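You operate a simulated robot arm through the tools that you are given. There is no shell and no other tool.

Carry out the task below with a simulated robot arm. There is one attempt and no reset: what you move stays moved.

TASK
Cap the open port, tighten its white wing nut, shut the vent and open the inlet.
Fine: the inlet opens last; no drips; the other valves and nut stay.

It is judged by the outcome, as a careful person would: the job done as asked, and still so three seconds after it is handed in. It fails if anything else is knocked over, pushed out of place, dropped, spilled or broken. Lids that push on must go on centred and level and be pressed home; caps that screw on are set level and turned clockwise until they are tight.

THE ROBOT
A 6-joint arm with a two-finger parallel gripper, fixed in place. Base frame: the origin is at the foot of the arm, x ahead of it, y to its left, z up. Units: mm, rad, N and s.
With the tool pointing down near the work surface it reaches from about 340 to 760 mm from the base axis. Its first joint turns from -1.152 to 1.152 rad. Payload 2.45 kg.
The tool frame sits at the grasp point between the pads (the TCP): z along the fingers, y along the line on which they close. The tips reach 24 mm beyond it. Largest opening 68 mm; finger width 17, thickness 10; the body of the gripper, 40 by 70 mm, starts 41 mm behind the TCP.
Orientation is that of the tool frame in the base frame, as a unit quaternion [x, y, z, w]. With the fingers straight down and closing along the base's y, the tool's x points along the base's -x, its y along +y and its z along -z.

THE INTERFACE
- The arm moves only by the tool play_rows. Its argument "commands" is a list of rows, each an object of numbers (a shift or turn left out is 0, a gripper value left out holds the last): "tx", "ty", "tz": the shift along the tool's x, y, z in units of 25 mm (1.0 is 25 mm); "ax", "ay", "az": the turn, a rotation vector about the tool's x, y, z in units of 4 degrees (1.0 is 4 degrees); "jaw": the closure in counts, from 0 (fully open) to 255 (shut). In form: [{"tx": .., "ty": .., "tz": .., "ax": .., "ay": .., "az": .., "jaw": ..}, ...]. A call has 1 to 20 rows; each row shifts and turns the commanded pose from where the row before left it, along the tool's axes as they then stand. A call with a number of a shift or a turn outside -1 to 1 is refused whole. Each row takes 0.2 s and may step no farther than 50 mm and 0.15 rad from the row before; otherwise, or with a gripper value out of range, the whole call is refused. A pose out of reach is approached as far as the arm can. The call stops where the force on the tool passes 40 N (or 10 N more than at its start, if that is more) or the arm is blocked; 0.2 s more then pass. Each finger travels about 108 mm/s and halts on what it meets, pressing with about 25 N; the grip force reading is that of the motor and also rises with nothing between the fingers. The clock runs only during rows and for 0.2 s after the last one: add rows that do not move to give the fingers time. The reply holds the time, the measured pose of the TCP, the force on the tool along the base axes, the opening and the grip force, in the units named above and with some noise, with the torque about the TCP (base axes, N m) and any sound that the robot's microphone picked up.
- Cameras (640 x 400 px; columns grow to the right, rows downward): "scene" is fixed at [180.3, 429.5, 1459.8]; the picture's right is [-0.58, -0.81, 0.00], its down [-0.50, 0.36, -0.79] and it looks along [0.64, -0.46, -0.62] (base axes); focal length 330 px, centre (320, 200). "wrist" rides on the gripper at [84, 11, -75] in the tool frame; the picture's right is [-0.13, 0.99, 0.00], its down [-0.60, -0.08, -0.79] and it looks along [-0.79, -0.10, 0.61] (tool axes); focal length 251 px, centre (320, 200). There is no depth. A picture from a camera that has moved, and an enlarged one, comes with that camera's place and axes in the base frame and with its lens.
- grab_frame(camera): a new picture of that camera. No time passes.
- zoom(camera, box): a new picture of the part [left, top, right, bottom] of that camera's present view, enlarged. No time passes.
- job_done(): hands the job in; it is judged then, once.

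Places have to be worked out from the pictures, the camera data and where the tool is seen. Open the gripper and draw the arm clear of the work before you hand the job in, unless the task says otherwise.

The tools are called after "Emit:" as a command line: name --argument value ..., lists and objects as JSON in quotes. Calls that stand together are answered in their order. play_rows: Moves the arm, as the interface text tells. Its arguments: {"type":"object","properties":{"commands":{"type":"array","items":{"type":"object","properties":{"tx":{"type":"number"},"ty":{"type":"number"},"tz":{"type":"number"},"ax":{"type":"number"},"ay":{"type":"number"},"az":{"type":"number"},"jaw":{"type":"number"}}}}},"required":["commands"]} The other tools are called the same way: grab_frame (camera) takes a picture; zoom (camera, box) takes an enlarged picture of a part of a camera's view; job_done () hands the job in.

At the start:

```text
time: 0.0
eef_pos: [501.6, -22.8, 1231.5]
orientation: [-0.001, 1.0, 0.0, 0.0]
force: [-0.5, 0.2, 1.3]
torque: [-0.01, -0.03, 0.0]
opening: 67.8
gripper_force: 0.1
```

scene: 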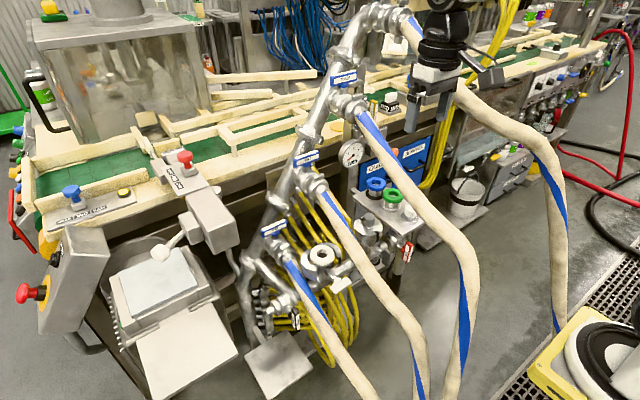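
wrist: 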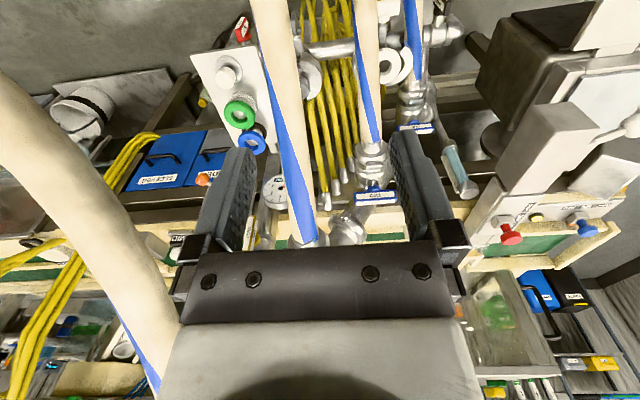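

I start by looking closely at the scene to find the port, cap, wing nuts, and valves.

Emit:
zoom --camera "scene" --box '[220, 140, 460, 290]'

Emit:
zoom --camera "scene" --box '[220, 220, 440, 360]'

Emit:
zoom --camera "scene" --box '[300, 0, 500, 130]'

Emit:
zoom --camera "wrist" --box '[160, 0, 480, 200]'

```text
2.67 times, centred on (340, 215) of scene
camera zoom: at [180.3, 429.5, 1459.8], right [-0.58, -0.81, 0.0], down [-0.5, 0.36, -0.79], along [0.64, -0.46, -0.62], focal length 881 px, centre (267, 160)
```

zoom: 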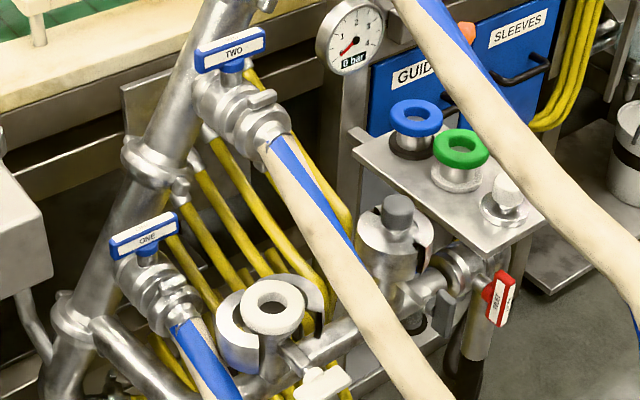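

```text
2.86 times, centred on (330, 290) of scene
camera zoom: at [180.3, 429.5, 1459.8], right [-0.58, -0.81, 0.0], down [-0.5, 0.36, -0.79], along [0.64, -0.46, -0.62], focal length 944 px, centre (291, -57)
```

zoom: 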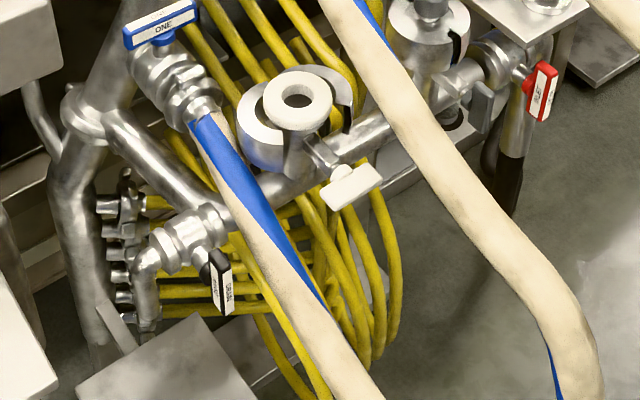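

```text
3.08 times, centred on (400, 65) of scene
camera zoom: at [180.3, 429.5, 1459.8], right [-0.58, -0.81, 0.0], down [-0.5, 0.36, -0.79], along [0.64, -0.46, -0.62], focal length 1016 px, centre (74, 615)
```

zoom: 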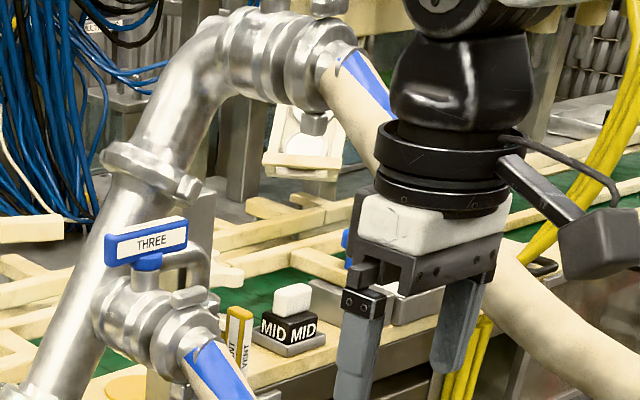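

```text
2.00 times, centred on (320, 100) of wrist
camera zoom: at [418.1, -11.6, 1305.0], right [0.13, 0.99, 0.0], down [0.6, -0.08, 0.79], along [0.79, -0.1, -0.61], focal length 503 px, centre (320, 400)
```

zoom: 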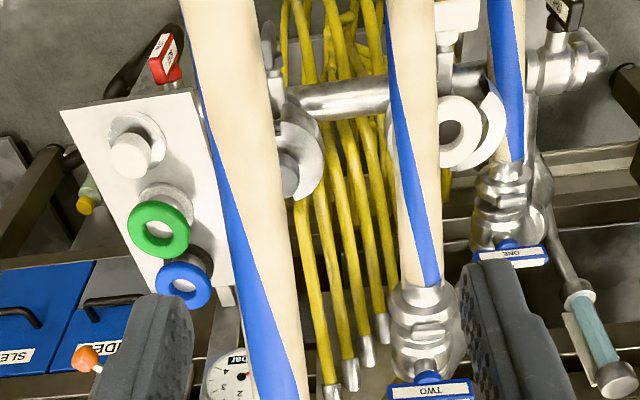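

I zoom further in on the labels, the clamp, the tray of caps and the valves.

Emit:
zoom --camera "scene" --box '[345, 165, 435, 225]'

Emit:
zoom --camera "scene" --box '[290, 230, 370, 300]'

Emit:
zoom --camera "scene" --box '[350, 205, 430, 265]'

Emit:
zoom --camera "scene" --box '[250, 215, 330, 335]'

Emit:
zoom --camera "wrist" --box '[220, 0, 340, 80]'

Emit:
zoom --camera "wrist" --box '[350, 0, 480, 100]'

Emit:
zoom --camera "wrist" --box '[180, 40, 280, 160]'

```text
6.67 times, centred on (390, 195) of scene
camera zoom: at [180.3, 429.5, 1459.8], right [-0.58, -0.81, 0.0], down [-0.5, 0.36, -0.79], along [0.64, -0.46, -0.62], focal length 2202 px, centre (-147, 233)
```

zoom: 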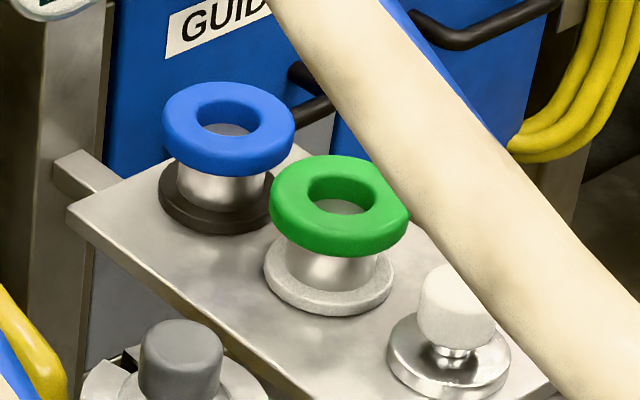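

```text
5.71 times, centred on (330, 265) of scene
camera zoom: at [180.3, 429.5, 1459.8], right [-0.58, -0.81, 0.0], down [-0.5, 0.36, -0.79], along [0.64, -0.46, -0.62], focal length 1887 px, centre (263, -171)
```

zoom: 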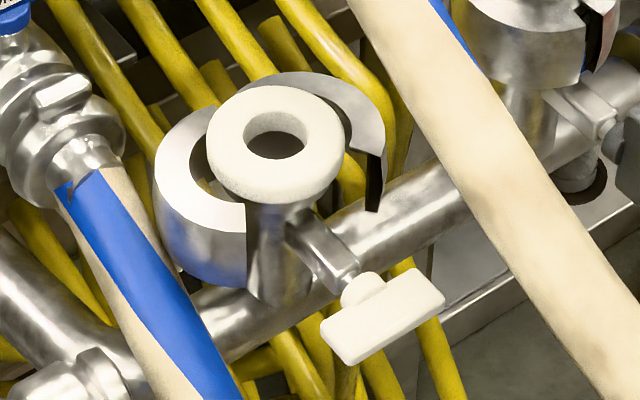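

```text
6.67 times, centred on (390, 235) of scene
camera zoom: at [180.3, 429.5, 1459.8], right [-0.58, -0.81, 0.0], down [-0.5, 0.36, -0.79], along [0.64, -0.46, -0.62], focal length 2202 px, centre (-147, -33)
```

zoom: 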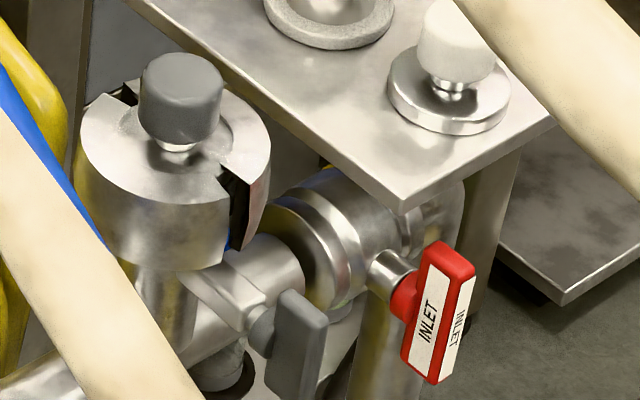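

```text
3.33 times, centred on (290, 275) of scene
camera zoom: at [180.3, 429.5, 1459.8], right [-0.58, -0.81, 0.0], down [-0.5, 0.36, -0.79], along [0.64, -0.46, -0.62], focal length 1101 px, centre (420, -50)
```

zoom: 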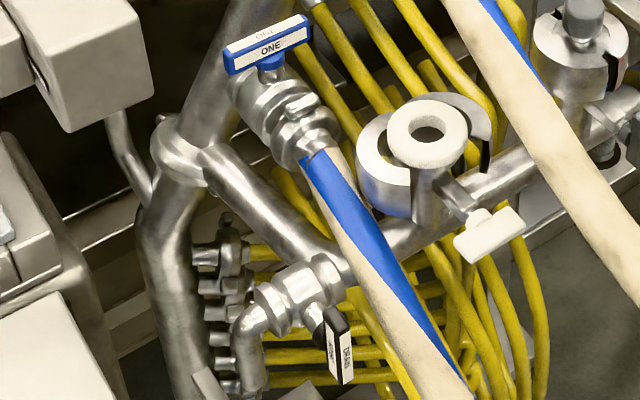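

```text
5.00 times, centred on (280, 40) of wrist
camera zoom: at [418.1, -11.6, 1305.0], right [0.13, 0.99, 0.0], down [0.6, -0.08, 0.79], along [0.79, -0.1, -0.61], focal length 1257 px, centre (520, 1000)
```

zoom: 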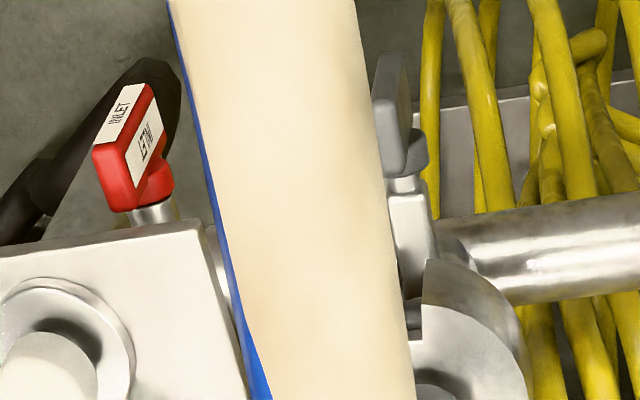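

```text
4.00 times, centred on (415, 50) of wrist
camera zoom: at [418.1, -11.6, 1305.0], right [0.13, 0.99, 0.0], down [0.6, -0.08, 0.79], along [0.79, -0.1, -0.61], focal length 1006 px, centre (-60, 800)
```

zoom: 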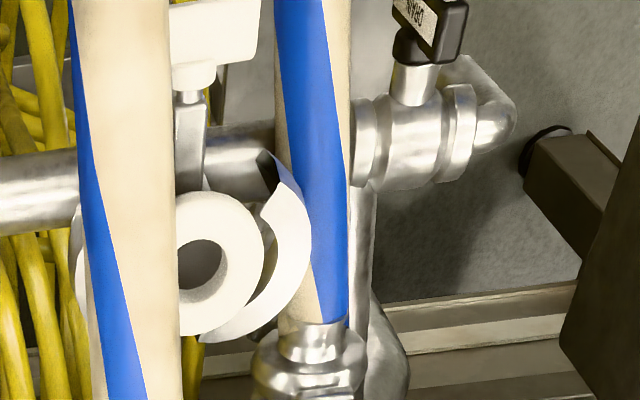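

```text
3.33 times, centred on (230, 100) of wrist
camera zoom: at [418.1, -11.6, 1305.0], right [0.13, 0.99, 0.0], down [0.6, -0.08, 0.79], along [0.79, -0.1, -0.61], focal length 838 px, centre (620, 533)
```

zoom: 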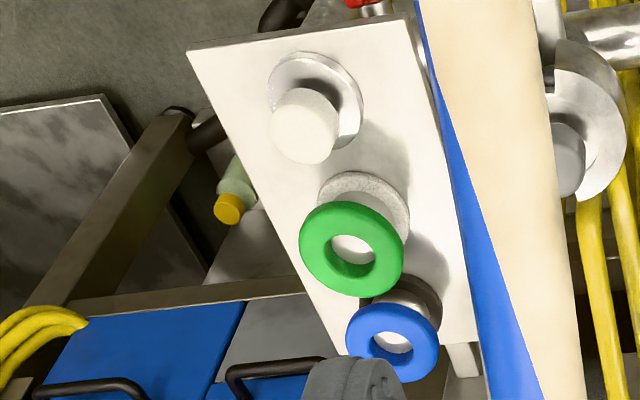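

The red one is INLET, the black one DRAIN. I look for the VENT near the yellow/orange thing and the other candidates.

Emit:
zoom --camera "scene" --box '[360, 85, 420, 125]'

Emit:
zoom --camera "scene" --box '[300, 60, 400, 130]'

Emit:
zoom --camera "wrist" --box '[160, 180, 300, 260]'

Emit:
zoom --camera "scene" --box '[330, 130, 400, 180]'

Emit:
zoom --camera "scene" --box '[360, 0, 520, 100]'

Emit:
zoom --camera "scene" --box '[0, 140, 220, 340]'

Emit:
zoom --camera "scene" --box '[280, 290, 360, 350]'

```text
10.00 times, centred on (390, 105) of scene
camera zoom: at [180.3, 429.5, 1459.8], right [-0.58, -0.81, 0.0], down [-0.5, 0.36, -0.79], along [0.64, -0.46, -0.62], focal length 3303 px, centre (-380, 1150)
```

zoom: 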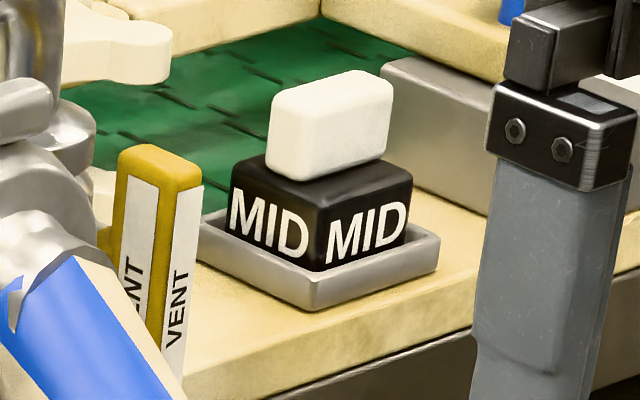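

```text
5.71 times, centred on (350, 95) of scene
camera zoom: at [180.3, 429.5, 1459.8], right [-0.58, -0.81, 0.0], down [-0.5, 0.36, -0.79], along [0.64, -0.46, -0.62], focal length 1887 px, centre (149, 800)
```

zoom: 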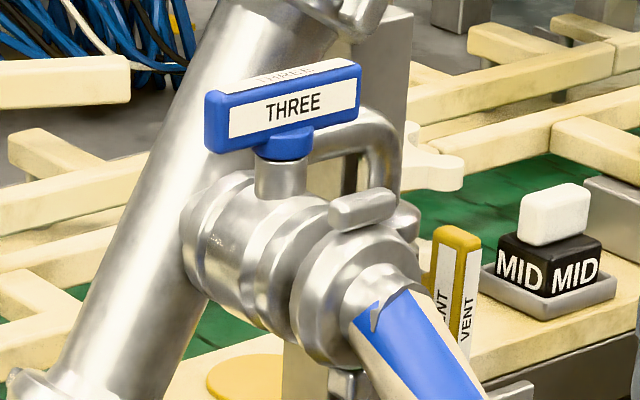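

```text
4.57 times, centred on (230, 220) of wrist
camera zoom: at [418.1, -11.6, 1305.0], right [0.13, 0.99, 0.0], down [0.6, -0.08, 0.79], along [0.79, -0.1, -0.61], focal length 1149 px, centre (731, 109)
```

zoom: 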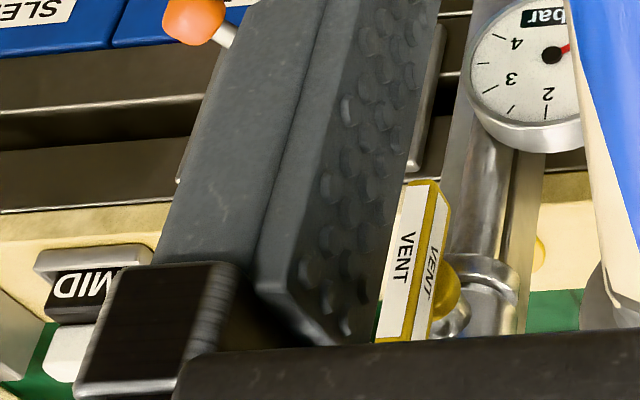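

```text
8.00 times, centred on (365, 155) of scene
camera zoom: at [180.3, 429.5, 1459.8], right [-0.58, -0.81, 0.0], down [-0.5, 0.36, -0.79], along [0.64, -0.46, -0.62], focal length 2642 px, centre (-40, 560)
```

zoom: 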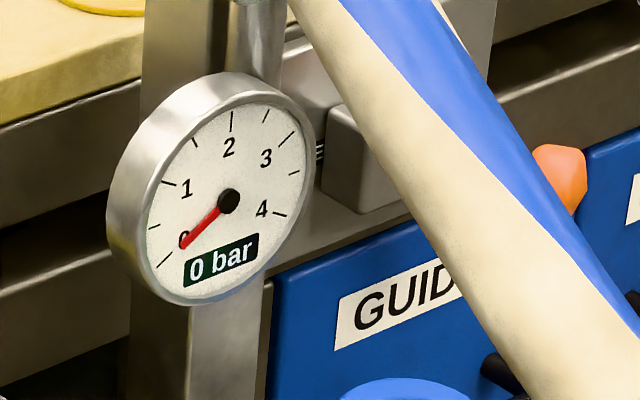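

```text
4.00 times, centred on (440, 50) of scene
camera zoom: at [180.3, 429.5, 1459.8], right [-0.58, -0.81, 0.0], down [-0.5, 0.36, -0.79], along [0.64, -0.46, -0.62], focal length 1321 px, centre (-160, 800)
```

zoom: 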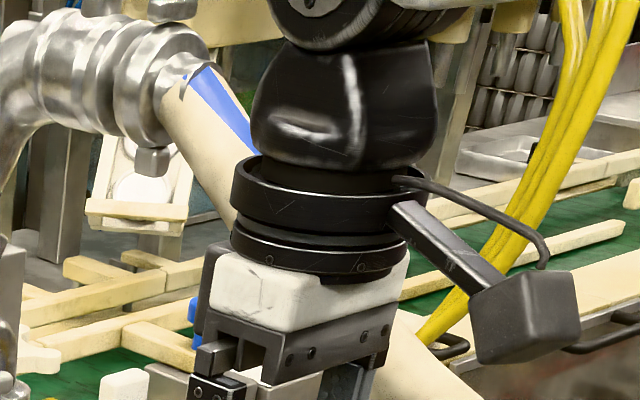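

```text
2.00 times, centred on (110, 240) of scene
camera zoom: at [180.3, 429.5, 1459.8], right [-0.58, -0.81, 0.0], down [-0.5, 0.36, -0.79], along [0.64, -0.46, -0.62], focal length 660 px, centre (740, 120)
```

zoom: 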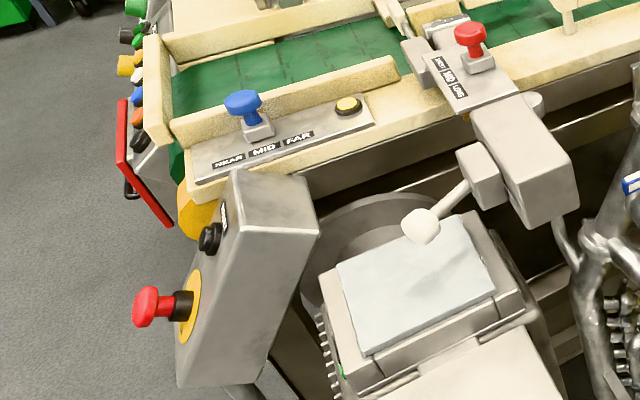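

```text
6.67 times, centred on (320, 320) of scene
camera zoom: at [180.3, 429.5, 1459.8], right [-0.58, -0.81, 0.0], down [-0.5, 0.36, -0.79], along [0.64, -0.46, -0.62], focal length 2202 px, centre (320, -600)
```

zoom: 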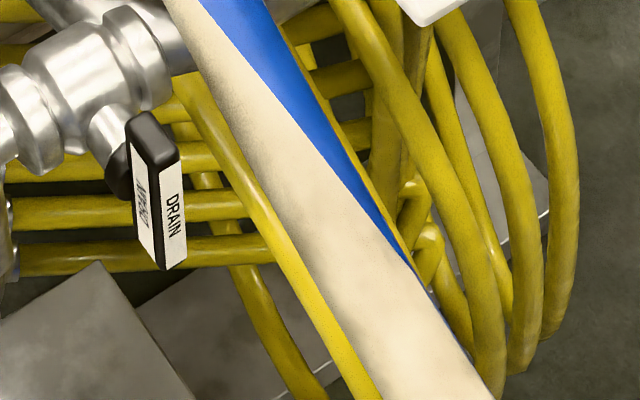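

I triangulate from both pictures: the open port (white gasket) is around (655, 82, 815), the wing nut's axis points back to -x at about (572, 83, 790), and the white-knobbed blank on the tray is around (630, -221, 800–836). The fourth hose runs close to the gripper on its -y side, so I turn the camera to the +y side in place to look at it and the tray from another angle.

Emit:
play_rows --commands '[{"az": 1}, {"az": 1}, {"az": 1}, {"az": 1}, {"az": 1}, {"az": 1}, {"az": 1}, {"az": 1}, {"az": 1}, {"az": 1}, {"az": 1}, {"az": 1}, {"az": 1}, {"az": 1}, {"az": 1}]'

Emit:
grab_frame --camera "wrist"

Emit:
grab_frame --camera "scene"

```text
time: 3.2
eef_pos: [501.7, -23.9, 1232.6]
orientation: [0.501, 0.866, 0.0, 0.0]
force: [-0.2, 0.2, -0.2]
torque: [0.01, -0.01, -0.01]
opening: 68.2
gripper_force: 0.1
```

```text
taken
camera wrist: at [470.1, 54.8, 1304.9], right [0.92, 0.38, 0.0], down [0.23, -0.56, 0.79], along [0.3, -0.73, -0.61], focal length 251 px, centre (320, 200)
```

wrist: 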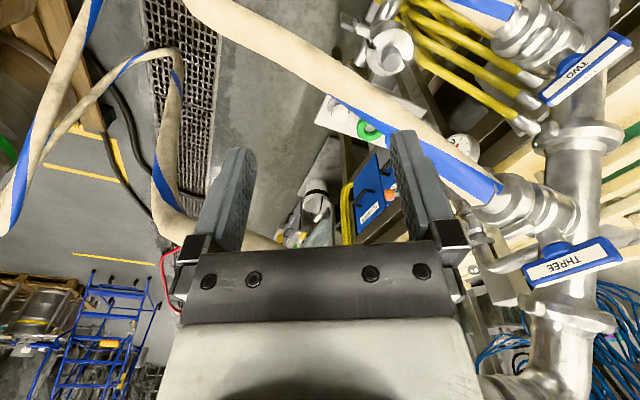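

```text
taken
```

scene: 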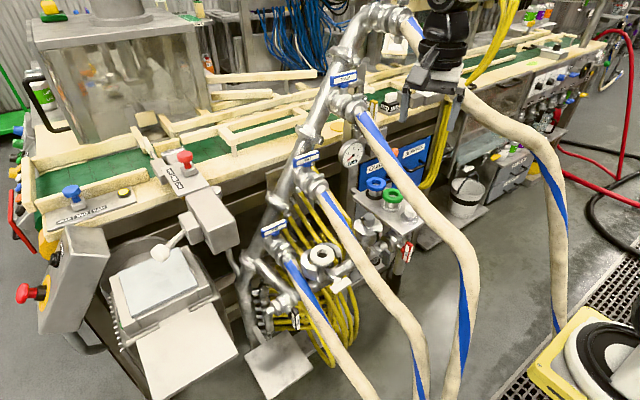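

The fourth hose hangs between the arm and the tray at roughly (511,-144,1234)→(396,-264,1110)→(304,-372,865). I look at the arm in the scene view and at the tray in the new wrist view.

Emit:
zoom --camera "scene" --box '[390, 0, 510, 120]'

Emit:
zoom --camera "wrist" --box '[300, 60, 460, 180]'

Emit:
zoom --camera "wrist" --box '[280, 160, 480, 260]'

Emit:
zoom --camera "wrist" --box '[0, 0, 320, 260]'

```text
3.33 times, centred on (450, 60) of scene
camera zoom: at [180.3, 429.5, 1459.8], right [-0.58, -0.81, 0.0], down [-0.5, 0.36, -0.79], along [0.64, -0.46, -0.62], focal length 1101 px, centre (-113, 667)
```

zoom: 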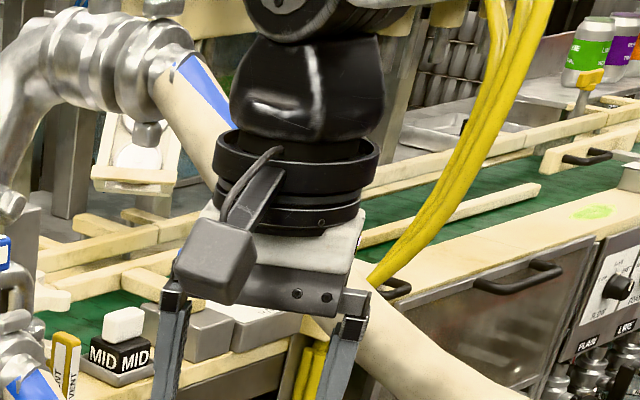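

```text
3.33 times, centred on (380, 120) of wrist
camera zoom: at [470.1, 54.8, 1304.9], right [0.92, 0.38, 0.0], down [0.23, -0.56, 0.79], along [0.3, -0.73, -0.61], focal length 838 px, centre (120, 467)
```

zoom: 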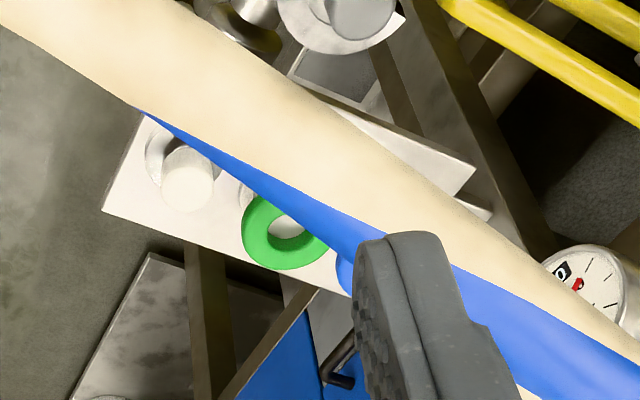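

```text
3.20 times, centred on (380, 210) of wrist
camera zoom: at [470.1, 54.8, 1304.9], right [0.92, 0.38, 0.0], down [0.23, -0.56, 0.79], along [0.3, -0.73, -0.61], focal length 805 px, centre (128, 168)
```

zoom: 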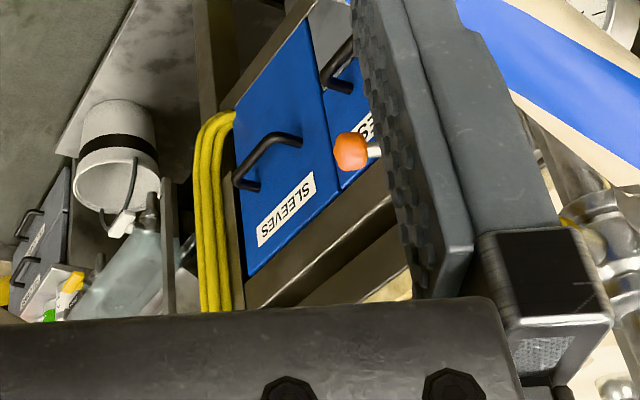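

```text
1.54 times, centred on (160, 130) of wrist
camera zoom: at [470.1, 54.8, 1304.9], right [0.92, 0.38, 0.0], down [0.23, -0.56, 0.79], along [0.3, -0.73, -0.61], focal length 387 px, centre (566, 308)
```

zoom: 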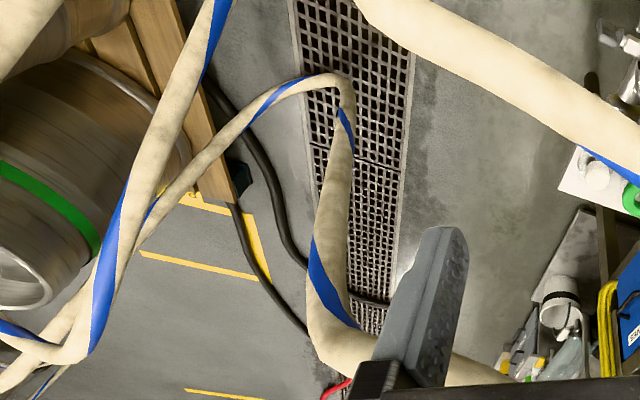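

The camera at the +y side sees the tray between two hoses. I finish the turn to 90° (camera on +y, tool x = base +y, tool y = base +x) and move to y≈+110 at this height, which is clear, to view the port and see the arm's own shape from the scene camera.

Emit:
play_rows --commands '[{"az": 1}, {"az": 1}, {"az": 1}, {"az": 1}, {"az": 1}, {"az": 1}, {"az": 1}, {"az": 0.5}, {"tx": 0.9}, {"tx": 0.9}, {"tx": 0.9}, {"tx": 0.9}, {"tx": 0.9}, {"tx": 0.9}]'

Emit:
grab_frame --camera "scene"

Emit:
grab_frame --camera "wrist"

```text
time: 6.2
eef_pos: [502.6, 114.0, 1228.6]
orientation: [0.708, 0.707, 0.0, 0.0]
force: [0.6, -0.4, 0.6]
torque: [-0.01, -0.02, 0.04]
opening: 67.9
gripper_force: 0.0
```

```text
taken
```

scene: 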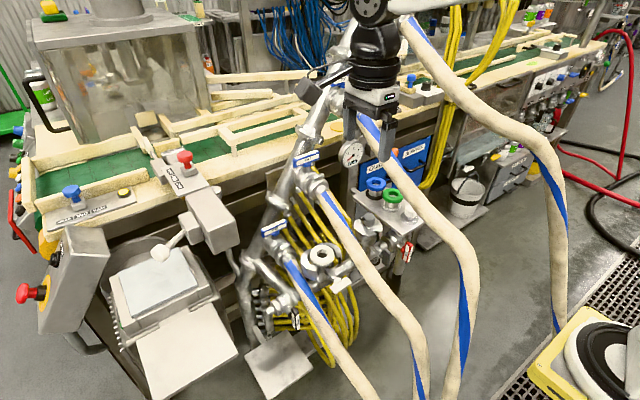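

```text
taken
camera wrist: at [513.6, 198.3, 1303.7], right [0.99, -0.13, 0.0], down [-0.08, -0.6, 0.79], along [-0.1, -0.79, -0.61], focal length 251 px, centre (320, 200)
```

wrist: 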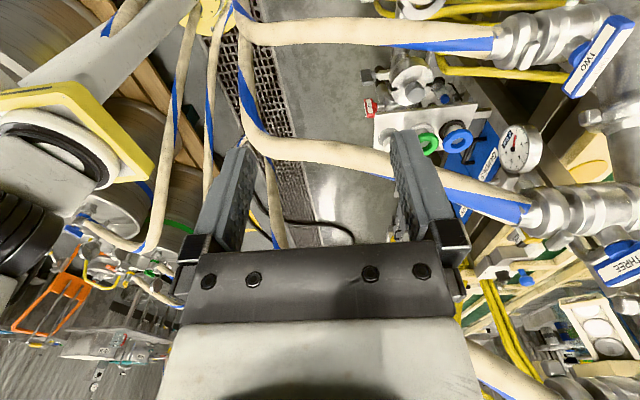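

The wrist camera now sees what looks like the arm's own pedestal at the left. I zoom on that, on the port, and on the tray.

Emit:
zoom --camera "wrist" --box '[0, 0, 260, 320]'

Emit:
zoom --camera "wrist" --box '[340, 30, 520, 180]'

Emit:
zoom --camera "scene" --box '[480, 280, 640, 400]'

Emit:
zoom --camera "scene" --box '[300, 0, 460, 120]'

```text
1.25 times, centred on (130, 160) of wrist
camera zoom: at [513.6, 198.3, 1303.7], right [0.99, -0.13, 0.0], down [-0.08, -0.6, 0.79], along [-0.1, -0.79, -0.61], focal length 314 px, centre (558, 250)
```

zoom: 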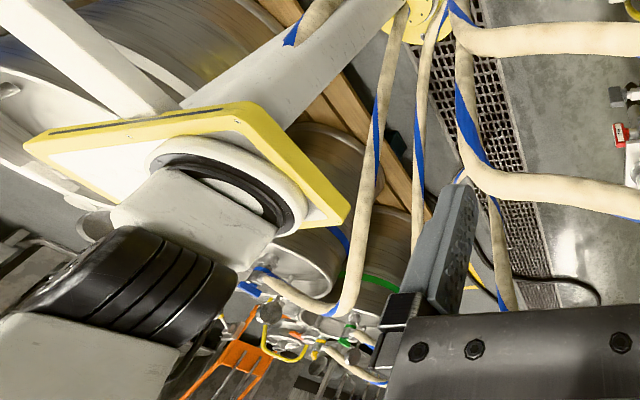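

```text
2.67 times, centred on (430, 105) of wrist
camera zoom: at [513.6, 198.3, 1303.7], right [0.99, -0.13, 0.0], down [-0.08, -0.6, 0.79], along [-0.1, -0.79, -0.61], focal length 670 px, centre (27, 453)
```

zoom: 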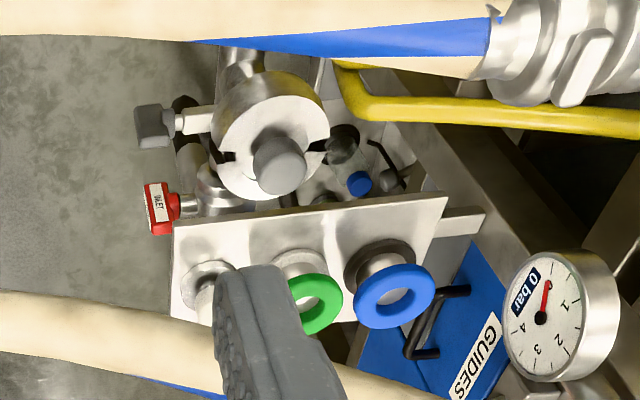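

```text
3.33 times, centred on (560, 340) of scene
camera zoom: at [180.3, 429.5, 1459.8], right [-0.58, -0.81, 0.0], down [-0.5, 0.36, -0.79], along [0.64, -0.46, -0.62], focal length 1101 px, centre (-480, -267)
```

zoom: 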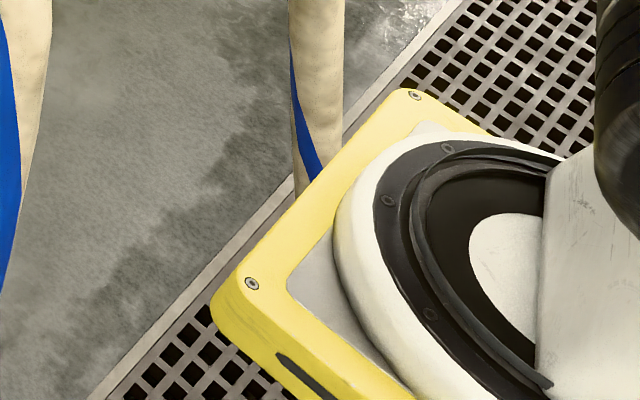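

```text
3.33 times, centred on (380, 60) of scene
camera zoom: at [180.3, 429.5, 1459.8], right [-0.58, -0.81, 0.0], down [-0.5, 0.36, -0.79], along [0.64, -0.46, -0.62], focal length 1101 px, centre (120, 667)
```

zoom: 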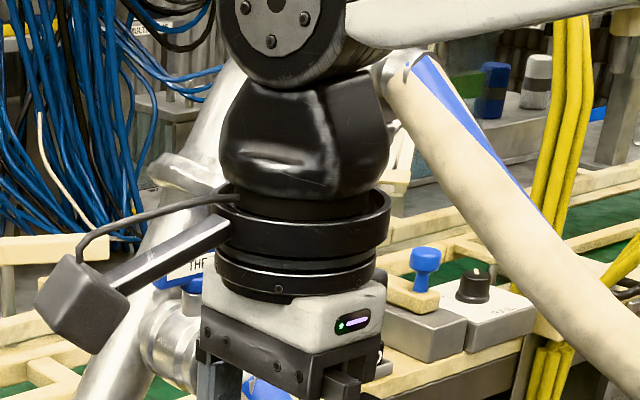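

The pedestal sits at the left, with the forearm coming in high, and the tray lies beyond the fourth hose. I lower on the free +y side (y≈150, above hose ONE) to look closely at the open port, clamp and nut.

Emit:
play_rows --commands '[{"tx": 0.14, "ty": 0.2, "tz": 0.9}, {"tx": 0.14, "ty": 0.2, "tz": 0.9}, {"tx": 0.14, "ty": 0.2, "tz": 0.9}, {"tx": 0.14, "ty": 0.2, "tz": 0.9}, {"tx": 0.14, "ty": 0.2, "tz": 0.9}, {"tx": 0.14, "ty": 0.2, "tz": 0.9}, {"tx": 0.14, "ty": 0.2, "tz": 0.9}, {"tx": 0.14, "ty": 0.2, "tz": 0.9}, {"tx": 0.14, "ty": 0.2, "tz": 0.9}, {"tx": 0.14, "ty": 0.2, "tz": 0.9}]'

Emit:
grab_frame --camera "wrist"

Emit:
grab_frame --camera "scene"

```text
time: 8.4
eef_pos: [552.2, 147.2, 1004.2]
orientation: [0.707, 0.707, -0.001, 0.001]
force: [0.2, -0.3, -0.5]
torque: [0.0, 0.02, 0.02]
opening: 67.8
gripper_force: 0.1
```

```text
taken
camera wrist: at [563.6, 231.4, 1078.4], right [0.99, -0.13, 0.0], down [-0.08, -0.6, 0.79], along [-0.1, -0.79, -0.61], focal length 251 px, centre (320, 200)
```

wrist: 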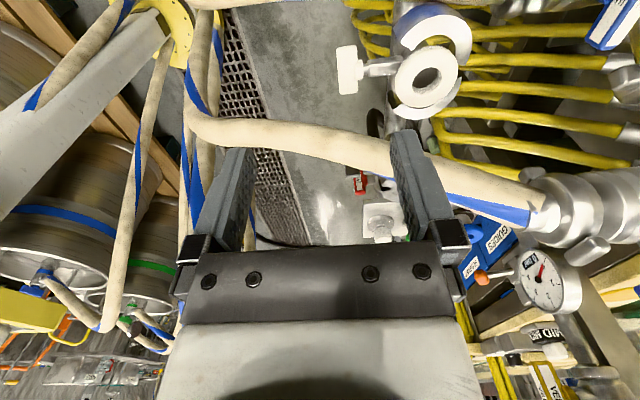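

```text
taken
```

scene: 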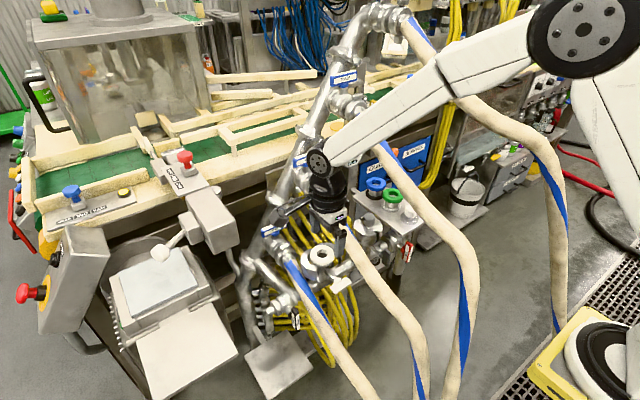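

Now the port, gasket, open clamp and nut are in full view and the scene shows the arm's elbow and forearm. I zoom on the port, and use edge boxes to see beyond the frame.

Emit:
zoom --camera "wrist" --box '[320, 0, 480, 130]'

Emit:
zoom --camera "scene" --box '[560, 0, 640, 400]'

Emit:
zoom --camera "wrist" --box '[360, 0, 420, 20]'

Emit:
zoom --camera "wrist" --box '[300, 150, 420, 250]'

```text
3.08 times, centred on (400, 65) of wrist
camera zoom: at [563.6, 231.4, 1078.4], right [0.99, -0.13, 0.0], down [-0.08, -0.6, 0.79], along [-0.1, -0.79, -0.61], focal length 774 px, centre (74, 615)
```

zoom: 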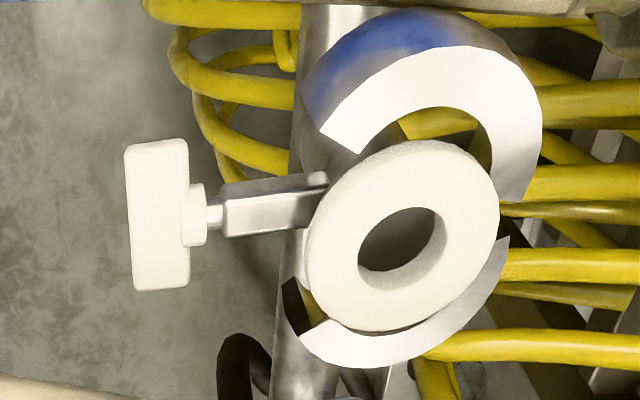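

```text
1.00 times, centred on (600, 200) of scene (not enlarged: the box is as wide or as high as the picture)
camera zoom: at [180.3, 429.5, 1459.8], right [-0.58, -0.81, 0.0], down [-0.5, 0.36, -0.79], along [0.64, -0.46, -0.62], focal length 330 px, centre (40, 200)
```

zoom: 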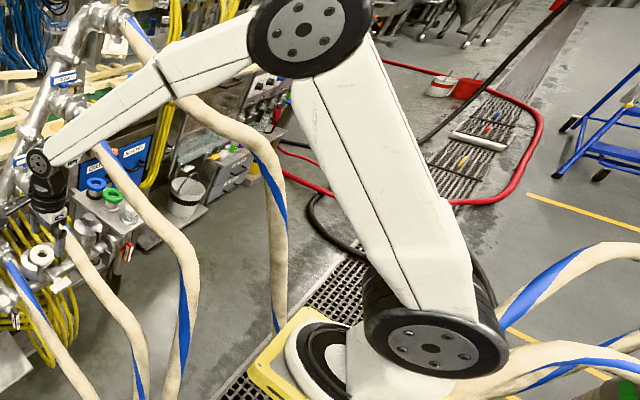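

```text
10.67 times, centred on (390, 10) of wrist
camera zoom: at [563.6, 231.4, 1078.4], right [0.99, -0.13, 0.0], down [-0.08, -0.6, 0.79], along [-0.1, -0.79, -0.61], focal length 2682 px, centre (-427, 2227)
```

zoom: 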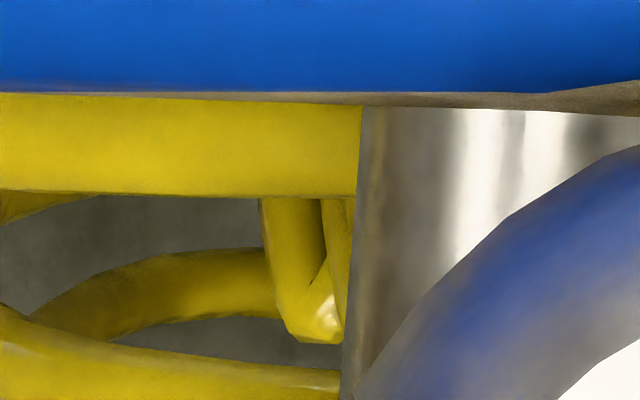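

```text
4.00 times, centred on (360, 200) of wrist
camera zoom: at [563.6, 231.4, 1078.4], right [0.99, -0.13, 0.0], down [-0.08, -0.6, 0.79], along [-0.1, -0.79, -0.61], focal length 1006 px, centre (160, 200)
```

zoom: 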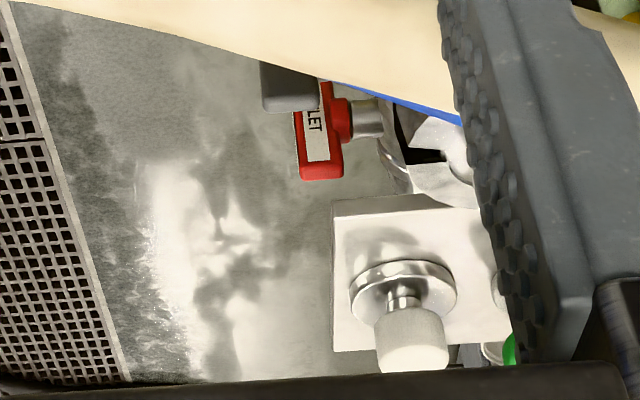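

I now understand the arm: J1 axis near x≈100, shoulder z≈1170, elbow up, wrist about 165 mm above the TCP. Before going to the tray I need the fourth hose's place accurately, so I climb back and turn the camera to the base side for a better-baseline view.

Emit:
play_rows --commands '[{"tx": -0.14, "ty": -0.2, "tz": -0.9}, {"tx": -0.14, "ty": -0.2, "tz": -0.9}, {"tx": -0.14, "ty": -0.2, "tz": -0.9}, {"tx": -0.14, "ty": -0.2, "tz": -0.9}, {"tx": -0.14, "ty": -0.2, "tz": -0.9}, {"tx": -0.14, "ty": -0.2, "tz": -0.9}, {"tx": -0.14, "ty": -0.2, "tz": -0.9}, {"tx": -0.14, "ty": -0.2, "tz": -0.9}, {"tx": -0.14, "ty": -0.2, "tz": -0.9}, {"tx": -0.14, "ty": -0.2, "tz": -0.9}]'

Emit:
play_rows --commands '[{"az": -1}, {"az": -1}, {"az": -1}, {"az": -1}, {"az": -1}, {"az": -1}, {"az": -1}, {"az": -1}, {"az": -1}, {"az": -1}, {"az": -1}, {"az": -1}, {"az": -1}, {"az": -1}, {"az": -1}, {"az": -1}, {"az": -1}, {"az": -1}, {"az": -1}, {"az": -1}]'

Emit:
grab_frame --camera "wrist"

Emit:
zoom --camera "wrist" --box '[0, 0, 60, 400]'

```text
time: 10.6
eef_pos: [502.6, 110.1, 1232.2]
orientation: [0.708, 0.707, 0.0, -0.001]
force: [0.1, -0.1, 0.2]
torque: [0.03, 0.01, 0.01]
opening: 68.1
gripper_force: 0.0
```

```text
time: 14.8
eef_pos: [501.6, 111.5, 1231.5]
orientation: [0.087, 0.996, 0.001, 0.0]
force: [0.2, 0.6, -0.7]
torque: [-0.01, 0.02, -0.04]
opening: 67.9
gripper_force: 0.0
```

```text
taken
camera wrist: at [420.8, 137.0, 1304.8], right [0.3, 0.95, 0.0], down [0.58, -0.18, 0.79], along [0.76, -0.24, -0.61], focal length 251 px, centre (320, 200)
```

wrist: 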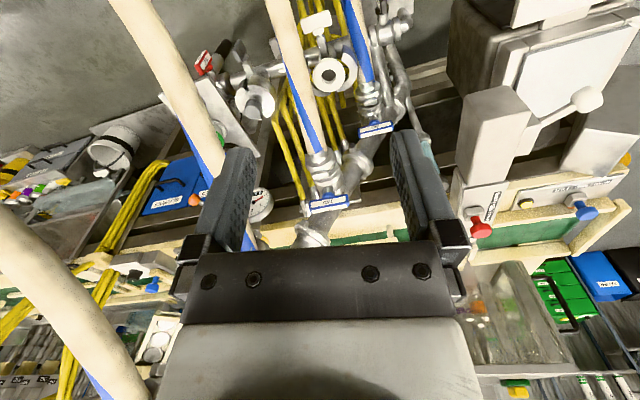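

```text
1.00 times, centred on (30, 200) of wrist (not enlarged: the box is as wide or as high as the picture)
camera zoom: at [420.8, 137.0, 1304.8], right [0.3, 0.95, 0.0], down [0.58, -0.18, 0.79], along [0.76, -0.24, -0.61], focal length 251 px, centre (610, 200)
```

zoom: 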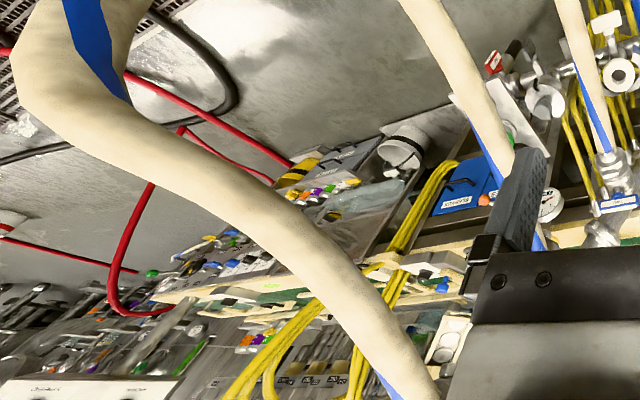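

I triangulate hose FOUR again: it runs at y≈-170 from x≈630 (z≈1278) to x≈426 (z≈1183), then bends away to -y. I need this more precise, so I move near y≈-20 and take another extended view for a good baseline.

Emit:
play_rows --commands '[{"tx": 0.252, "ty": -0.935, "tz": -0.257}, {"tx": 0.252, "ty": -0.935, "tz": -0.257}, {"tx": 0.252, "ty": -0.935, "tz": -0.257}, {"tx": 0.252, "ty": -0.935, "tz": -0.257}, {"tx": 0.252, "ty": -0.935, "tz": -0.257}, {"tx": 0.252, "ty": -0.935, "tz": -0.257}]'

Emit:
zoom --camera "wrist" --box '[0, 0, 60, 400]'

Emit:
grab_frame --camera "wrist"

Emit:
zoom --camera "scene" --box '[560, 0, 640, 400]'

Emit:
zoom --camera "scene" --box '[380, 0, 620, 150]'

```text
time: 16.2
eef_pos: [441.4, -19.6, 1269.3]
orientation: [0.087, 0.996, 0.0, 0.0]
force: [-0.5, -0.5, 0.4]
torque: [-0.01, 0.03, 0.03]
opening: 67.9
gripper_force: 0.0
```

```text
1.00 times, centred on (30, 200) of wrist (not enlarged: the box is as wide or as high as the picture)
camera zoom: at [361.2, 5.7, 1343.0], right [0.3, 0.95, 0.0], down [0.58, -0.18, 0.79], along [0.76, -0.24, -0.61], focal length 251 px, centre (610, 200)
```

zoom: 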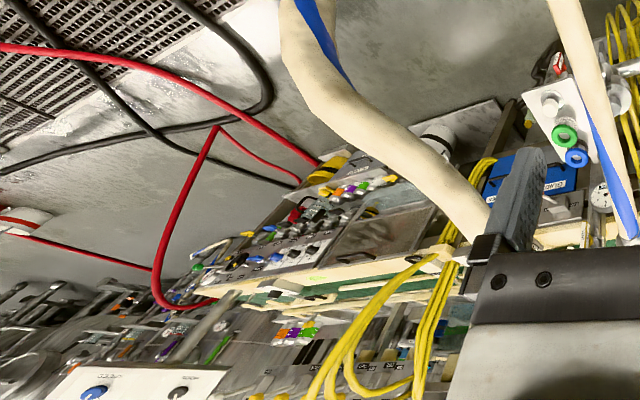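

```text
taken
camera wrist: at [361.2, 5.7, 1343.0], right [0.3, 0.95, 0.0], down [0.58, -0.18, 0.79], along [0.76, -0.24, -0.61], focal length 251 px, centre (320, 200)
```

wrist: 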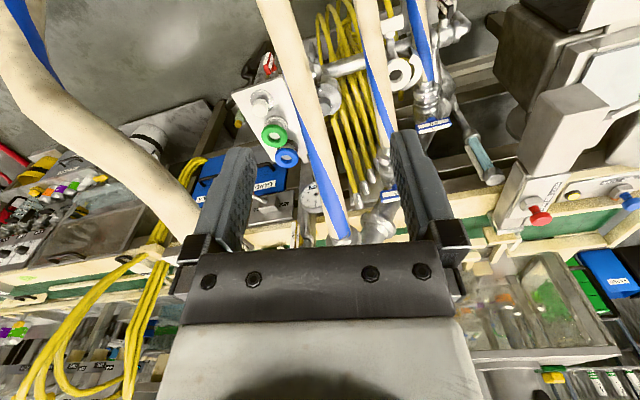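

```text
1.00 times, centred on (600, 200) of scene (not enlarged: the box is as wide or as high as the picture)
camera zoom: at [180.3, 429.5, 1459.8], right [-0.58, -0.81, 0.0], down [-0.5, 0.36, -0.79], along [0.64, -0.46, -0.62], focal length 330 px, centre (40, 200)
```

zoom: 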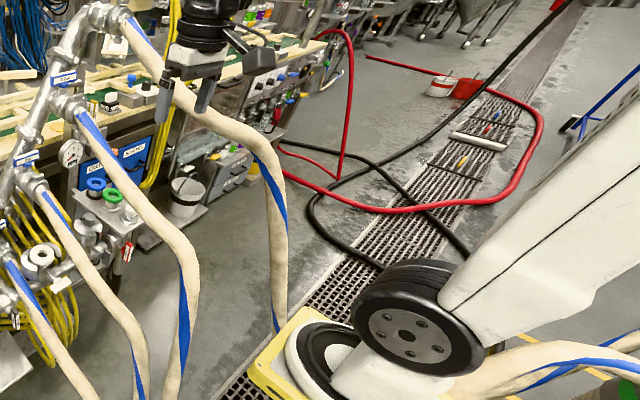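

```text
2.67 times, centred on (500, 75) of scene
camera zoom: at [180.3, 429.5, 1459.8], right [-0.58, -0.81, 0.0], down [-0.5, 0.36, -0.79], along [0.64, -0.46, -0.62], focal length 881 px, centre (-160, 533)
```

zoom: 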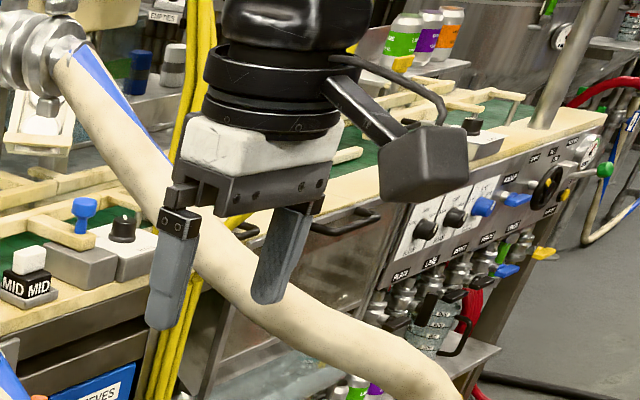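

Good: with these two views hose FOUR is at (538,-191,1214), (473,-222,1172), (432,-238,1156), (395,-262,1131), leaving a usable gap at x≈440 between it and hose THREE (y≈-69, z≈988). I zoom on the tray for the cap choice before going in.

Emit:
zoom --camera "wrist" --box '[225, 40, 345, 190]'

Emit:
zoom --camera "wrist" --box '[320, 20, 440, 140]'

```text
2.67 times, centred on (285, 115) of wrist
camera zoom: at [361.2, 5.7, 1343.0], right [0.3, 0.95, 0.0], down [0.58, -0.18, 0.79], along [0.76, -0.24, -0.61], focal length 670 px, centre (413, 427)
```

zoom: 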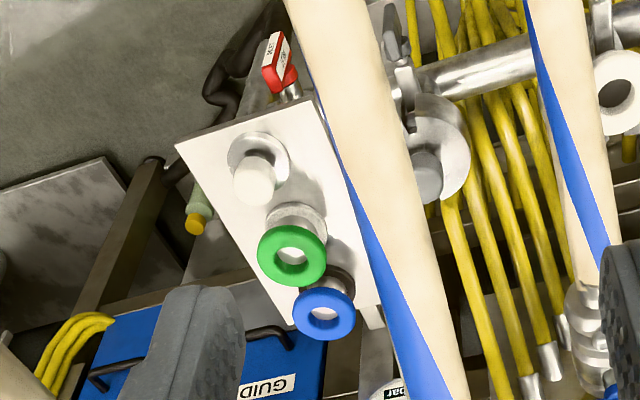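

```text
3.33 times, centred on (380, 80) of wrist
camera zoom: at [361.2, 5.7, 1343.0], right [0.3, 0.95, 0.0], down [0.58, -0.18, 0.79], along [0.76, -0.24, -0.61], focal length 838 px, centre (120, 600)
```

zoom: 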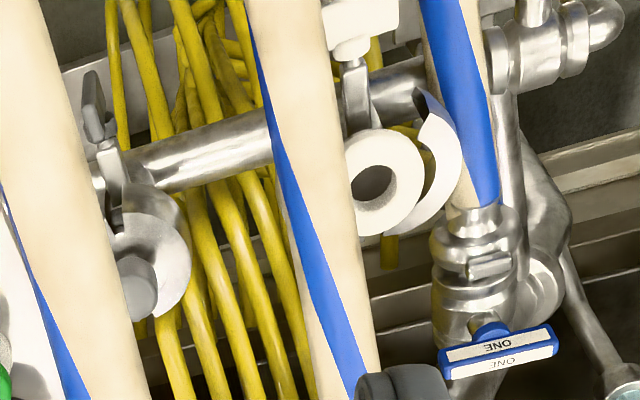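

The white-knobbed blank is the solid cap (blue and green are open rings), so that one goes on. I set the tool to lean 18° back toward the pedestal/+y side (camera side low) here in free space, then look.

Emit:
play_rows --commands '[{"az": 1}, {"az": 1}, {"az": 1}, {"az": 1}, {"az": 1}, {"az": 1}, {"az": 1}, {"az": 0.5}, {"ay": -0.9}, {"ay": -0.9}, {"ay": -0.9}, {"ay": -0.9}, {"ay": -0.9}]'

Emit:
grab_frame --camera "wrist"

Emit:
zoom --camera "scene" --box '[400, 0, 640, 240]'

```text
time: 19.0
eef_pos: [441.7, -19.8, 1268.9]
orientation: [0.338, 0.928, -0.054, 0.148]
force: [0.4, 0.8, -0.4]
torque: [0.01, 0.03, -0.04]
opening: 68.0
gripper_force: 0.0
```

```text
taken
camera wrist: at [368.7, 55.6, 1313.0], right [0.73, 0.68, 0.04], down [0.2, -0.27, 0.94], along [0.65, -0.68, -0.34], focal length 251 px, centre (320, 200)
```

wrist: 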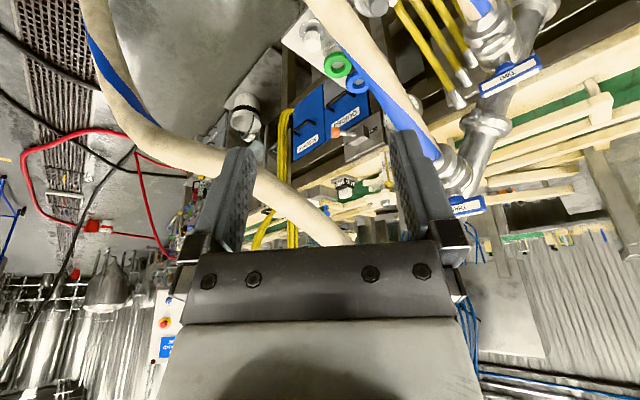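

```text
1.67 times, centred on (520, 120) of scene
camera zoom: at [180.3, 429.5, 1459.8], right [-0.58, -0.81, 0.0], down [-0.5, 0.36, -0.79], along [0.64, -0.46, -0.62], focal length 550 px, centre (-13, 333)
```

zoom: 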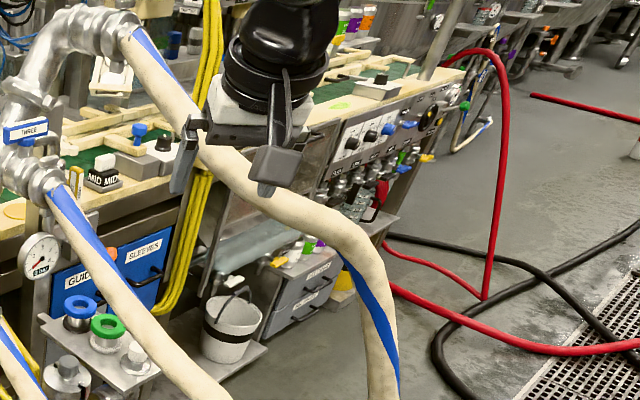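

The tool leans as planned (camera at TCP + (-73, 75, 44)). I descend in the first stage to about (445,-120,1150), still above hose THREE and inside of hose FOUR.

Emit:
play_rows --commands '[{"tx": -0.18, "ty": -0.497, "tz": 0.892}, {"tx": -0.18, "ty": -0.497, "tz": 0.892}, {"tx": -0.18, "ty": -0.497, "tz": 0.892}, {"tx": -0.18, "ty": -0.497, "tz": 0.892}, {"tx": -0.18, "ty": -0.497, "tz": 0.892}, {"tx": -0.18, "ty": -0.497, "tz": 0.892}]'

Emit:
grab_frame --camera "wrist"

Emit:
zoom --camera "scene" --box '[380, 0, 640, 260]'

Emit:
zoom --camera "wrist" --box '[0, 0, 60, 400]'

```text
time: 20.4
eef_pos: [444.9, -118.4, 1150.6]
orientation: [0.338, 0.928, -0.054, 0.147]
force: [-0.3, 0.2, 0.8]
torque: [-0.02, 0.0, 0.0]
opening: 67.8
gripper_force: 0.1
```

```text
taken
camera wrist: at [373.9, -43.1, 1194.5], right [0.73, 0.68, 0.04], down [0.2, -0.27, 0.94], along [0.65, -0.68, -0.34], focal length 251 px, centre (320, 200)
```

wrist: 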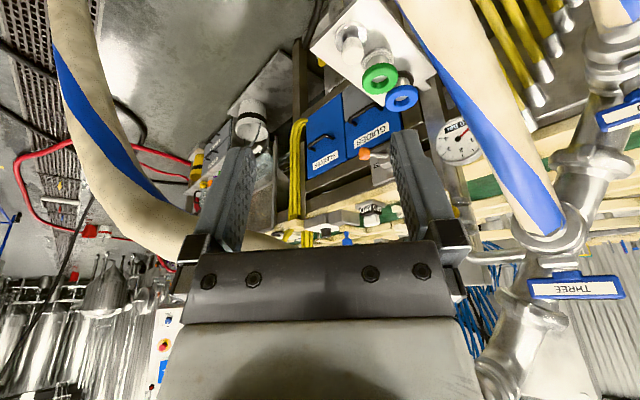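

```text
1.54 times, centred on (510, 130) of scene
camera zoom: at [180.3, 429.5, 1459.8], right [-0.58, -0.81, 0.0], down [-0.5, 0.36, -0.79], along [0.64, -0.46, -0.62], focal length 508 px, centre (28, 308)
```

zoom: 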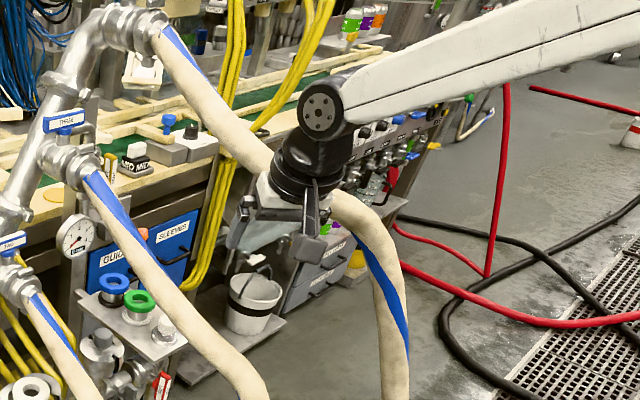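

```text
1.00 times, centred on (30, 200) of wrist (not enlarged: the box is as wide or as high as the picture)
camera zoom: at [373.9, -43.1, 1194.5], right [0.73, 0.68, 0.04], down [0.2, -0.27, 0.94], along [0.65, -0.68, -0.34], focal length 251 px, centre (610, 200)
```

zoom: 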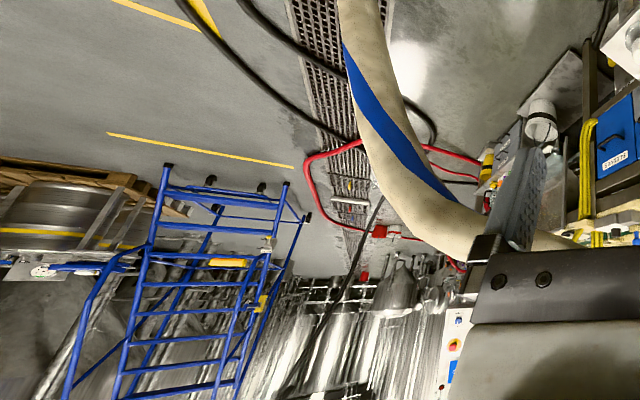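

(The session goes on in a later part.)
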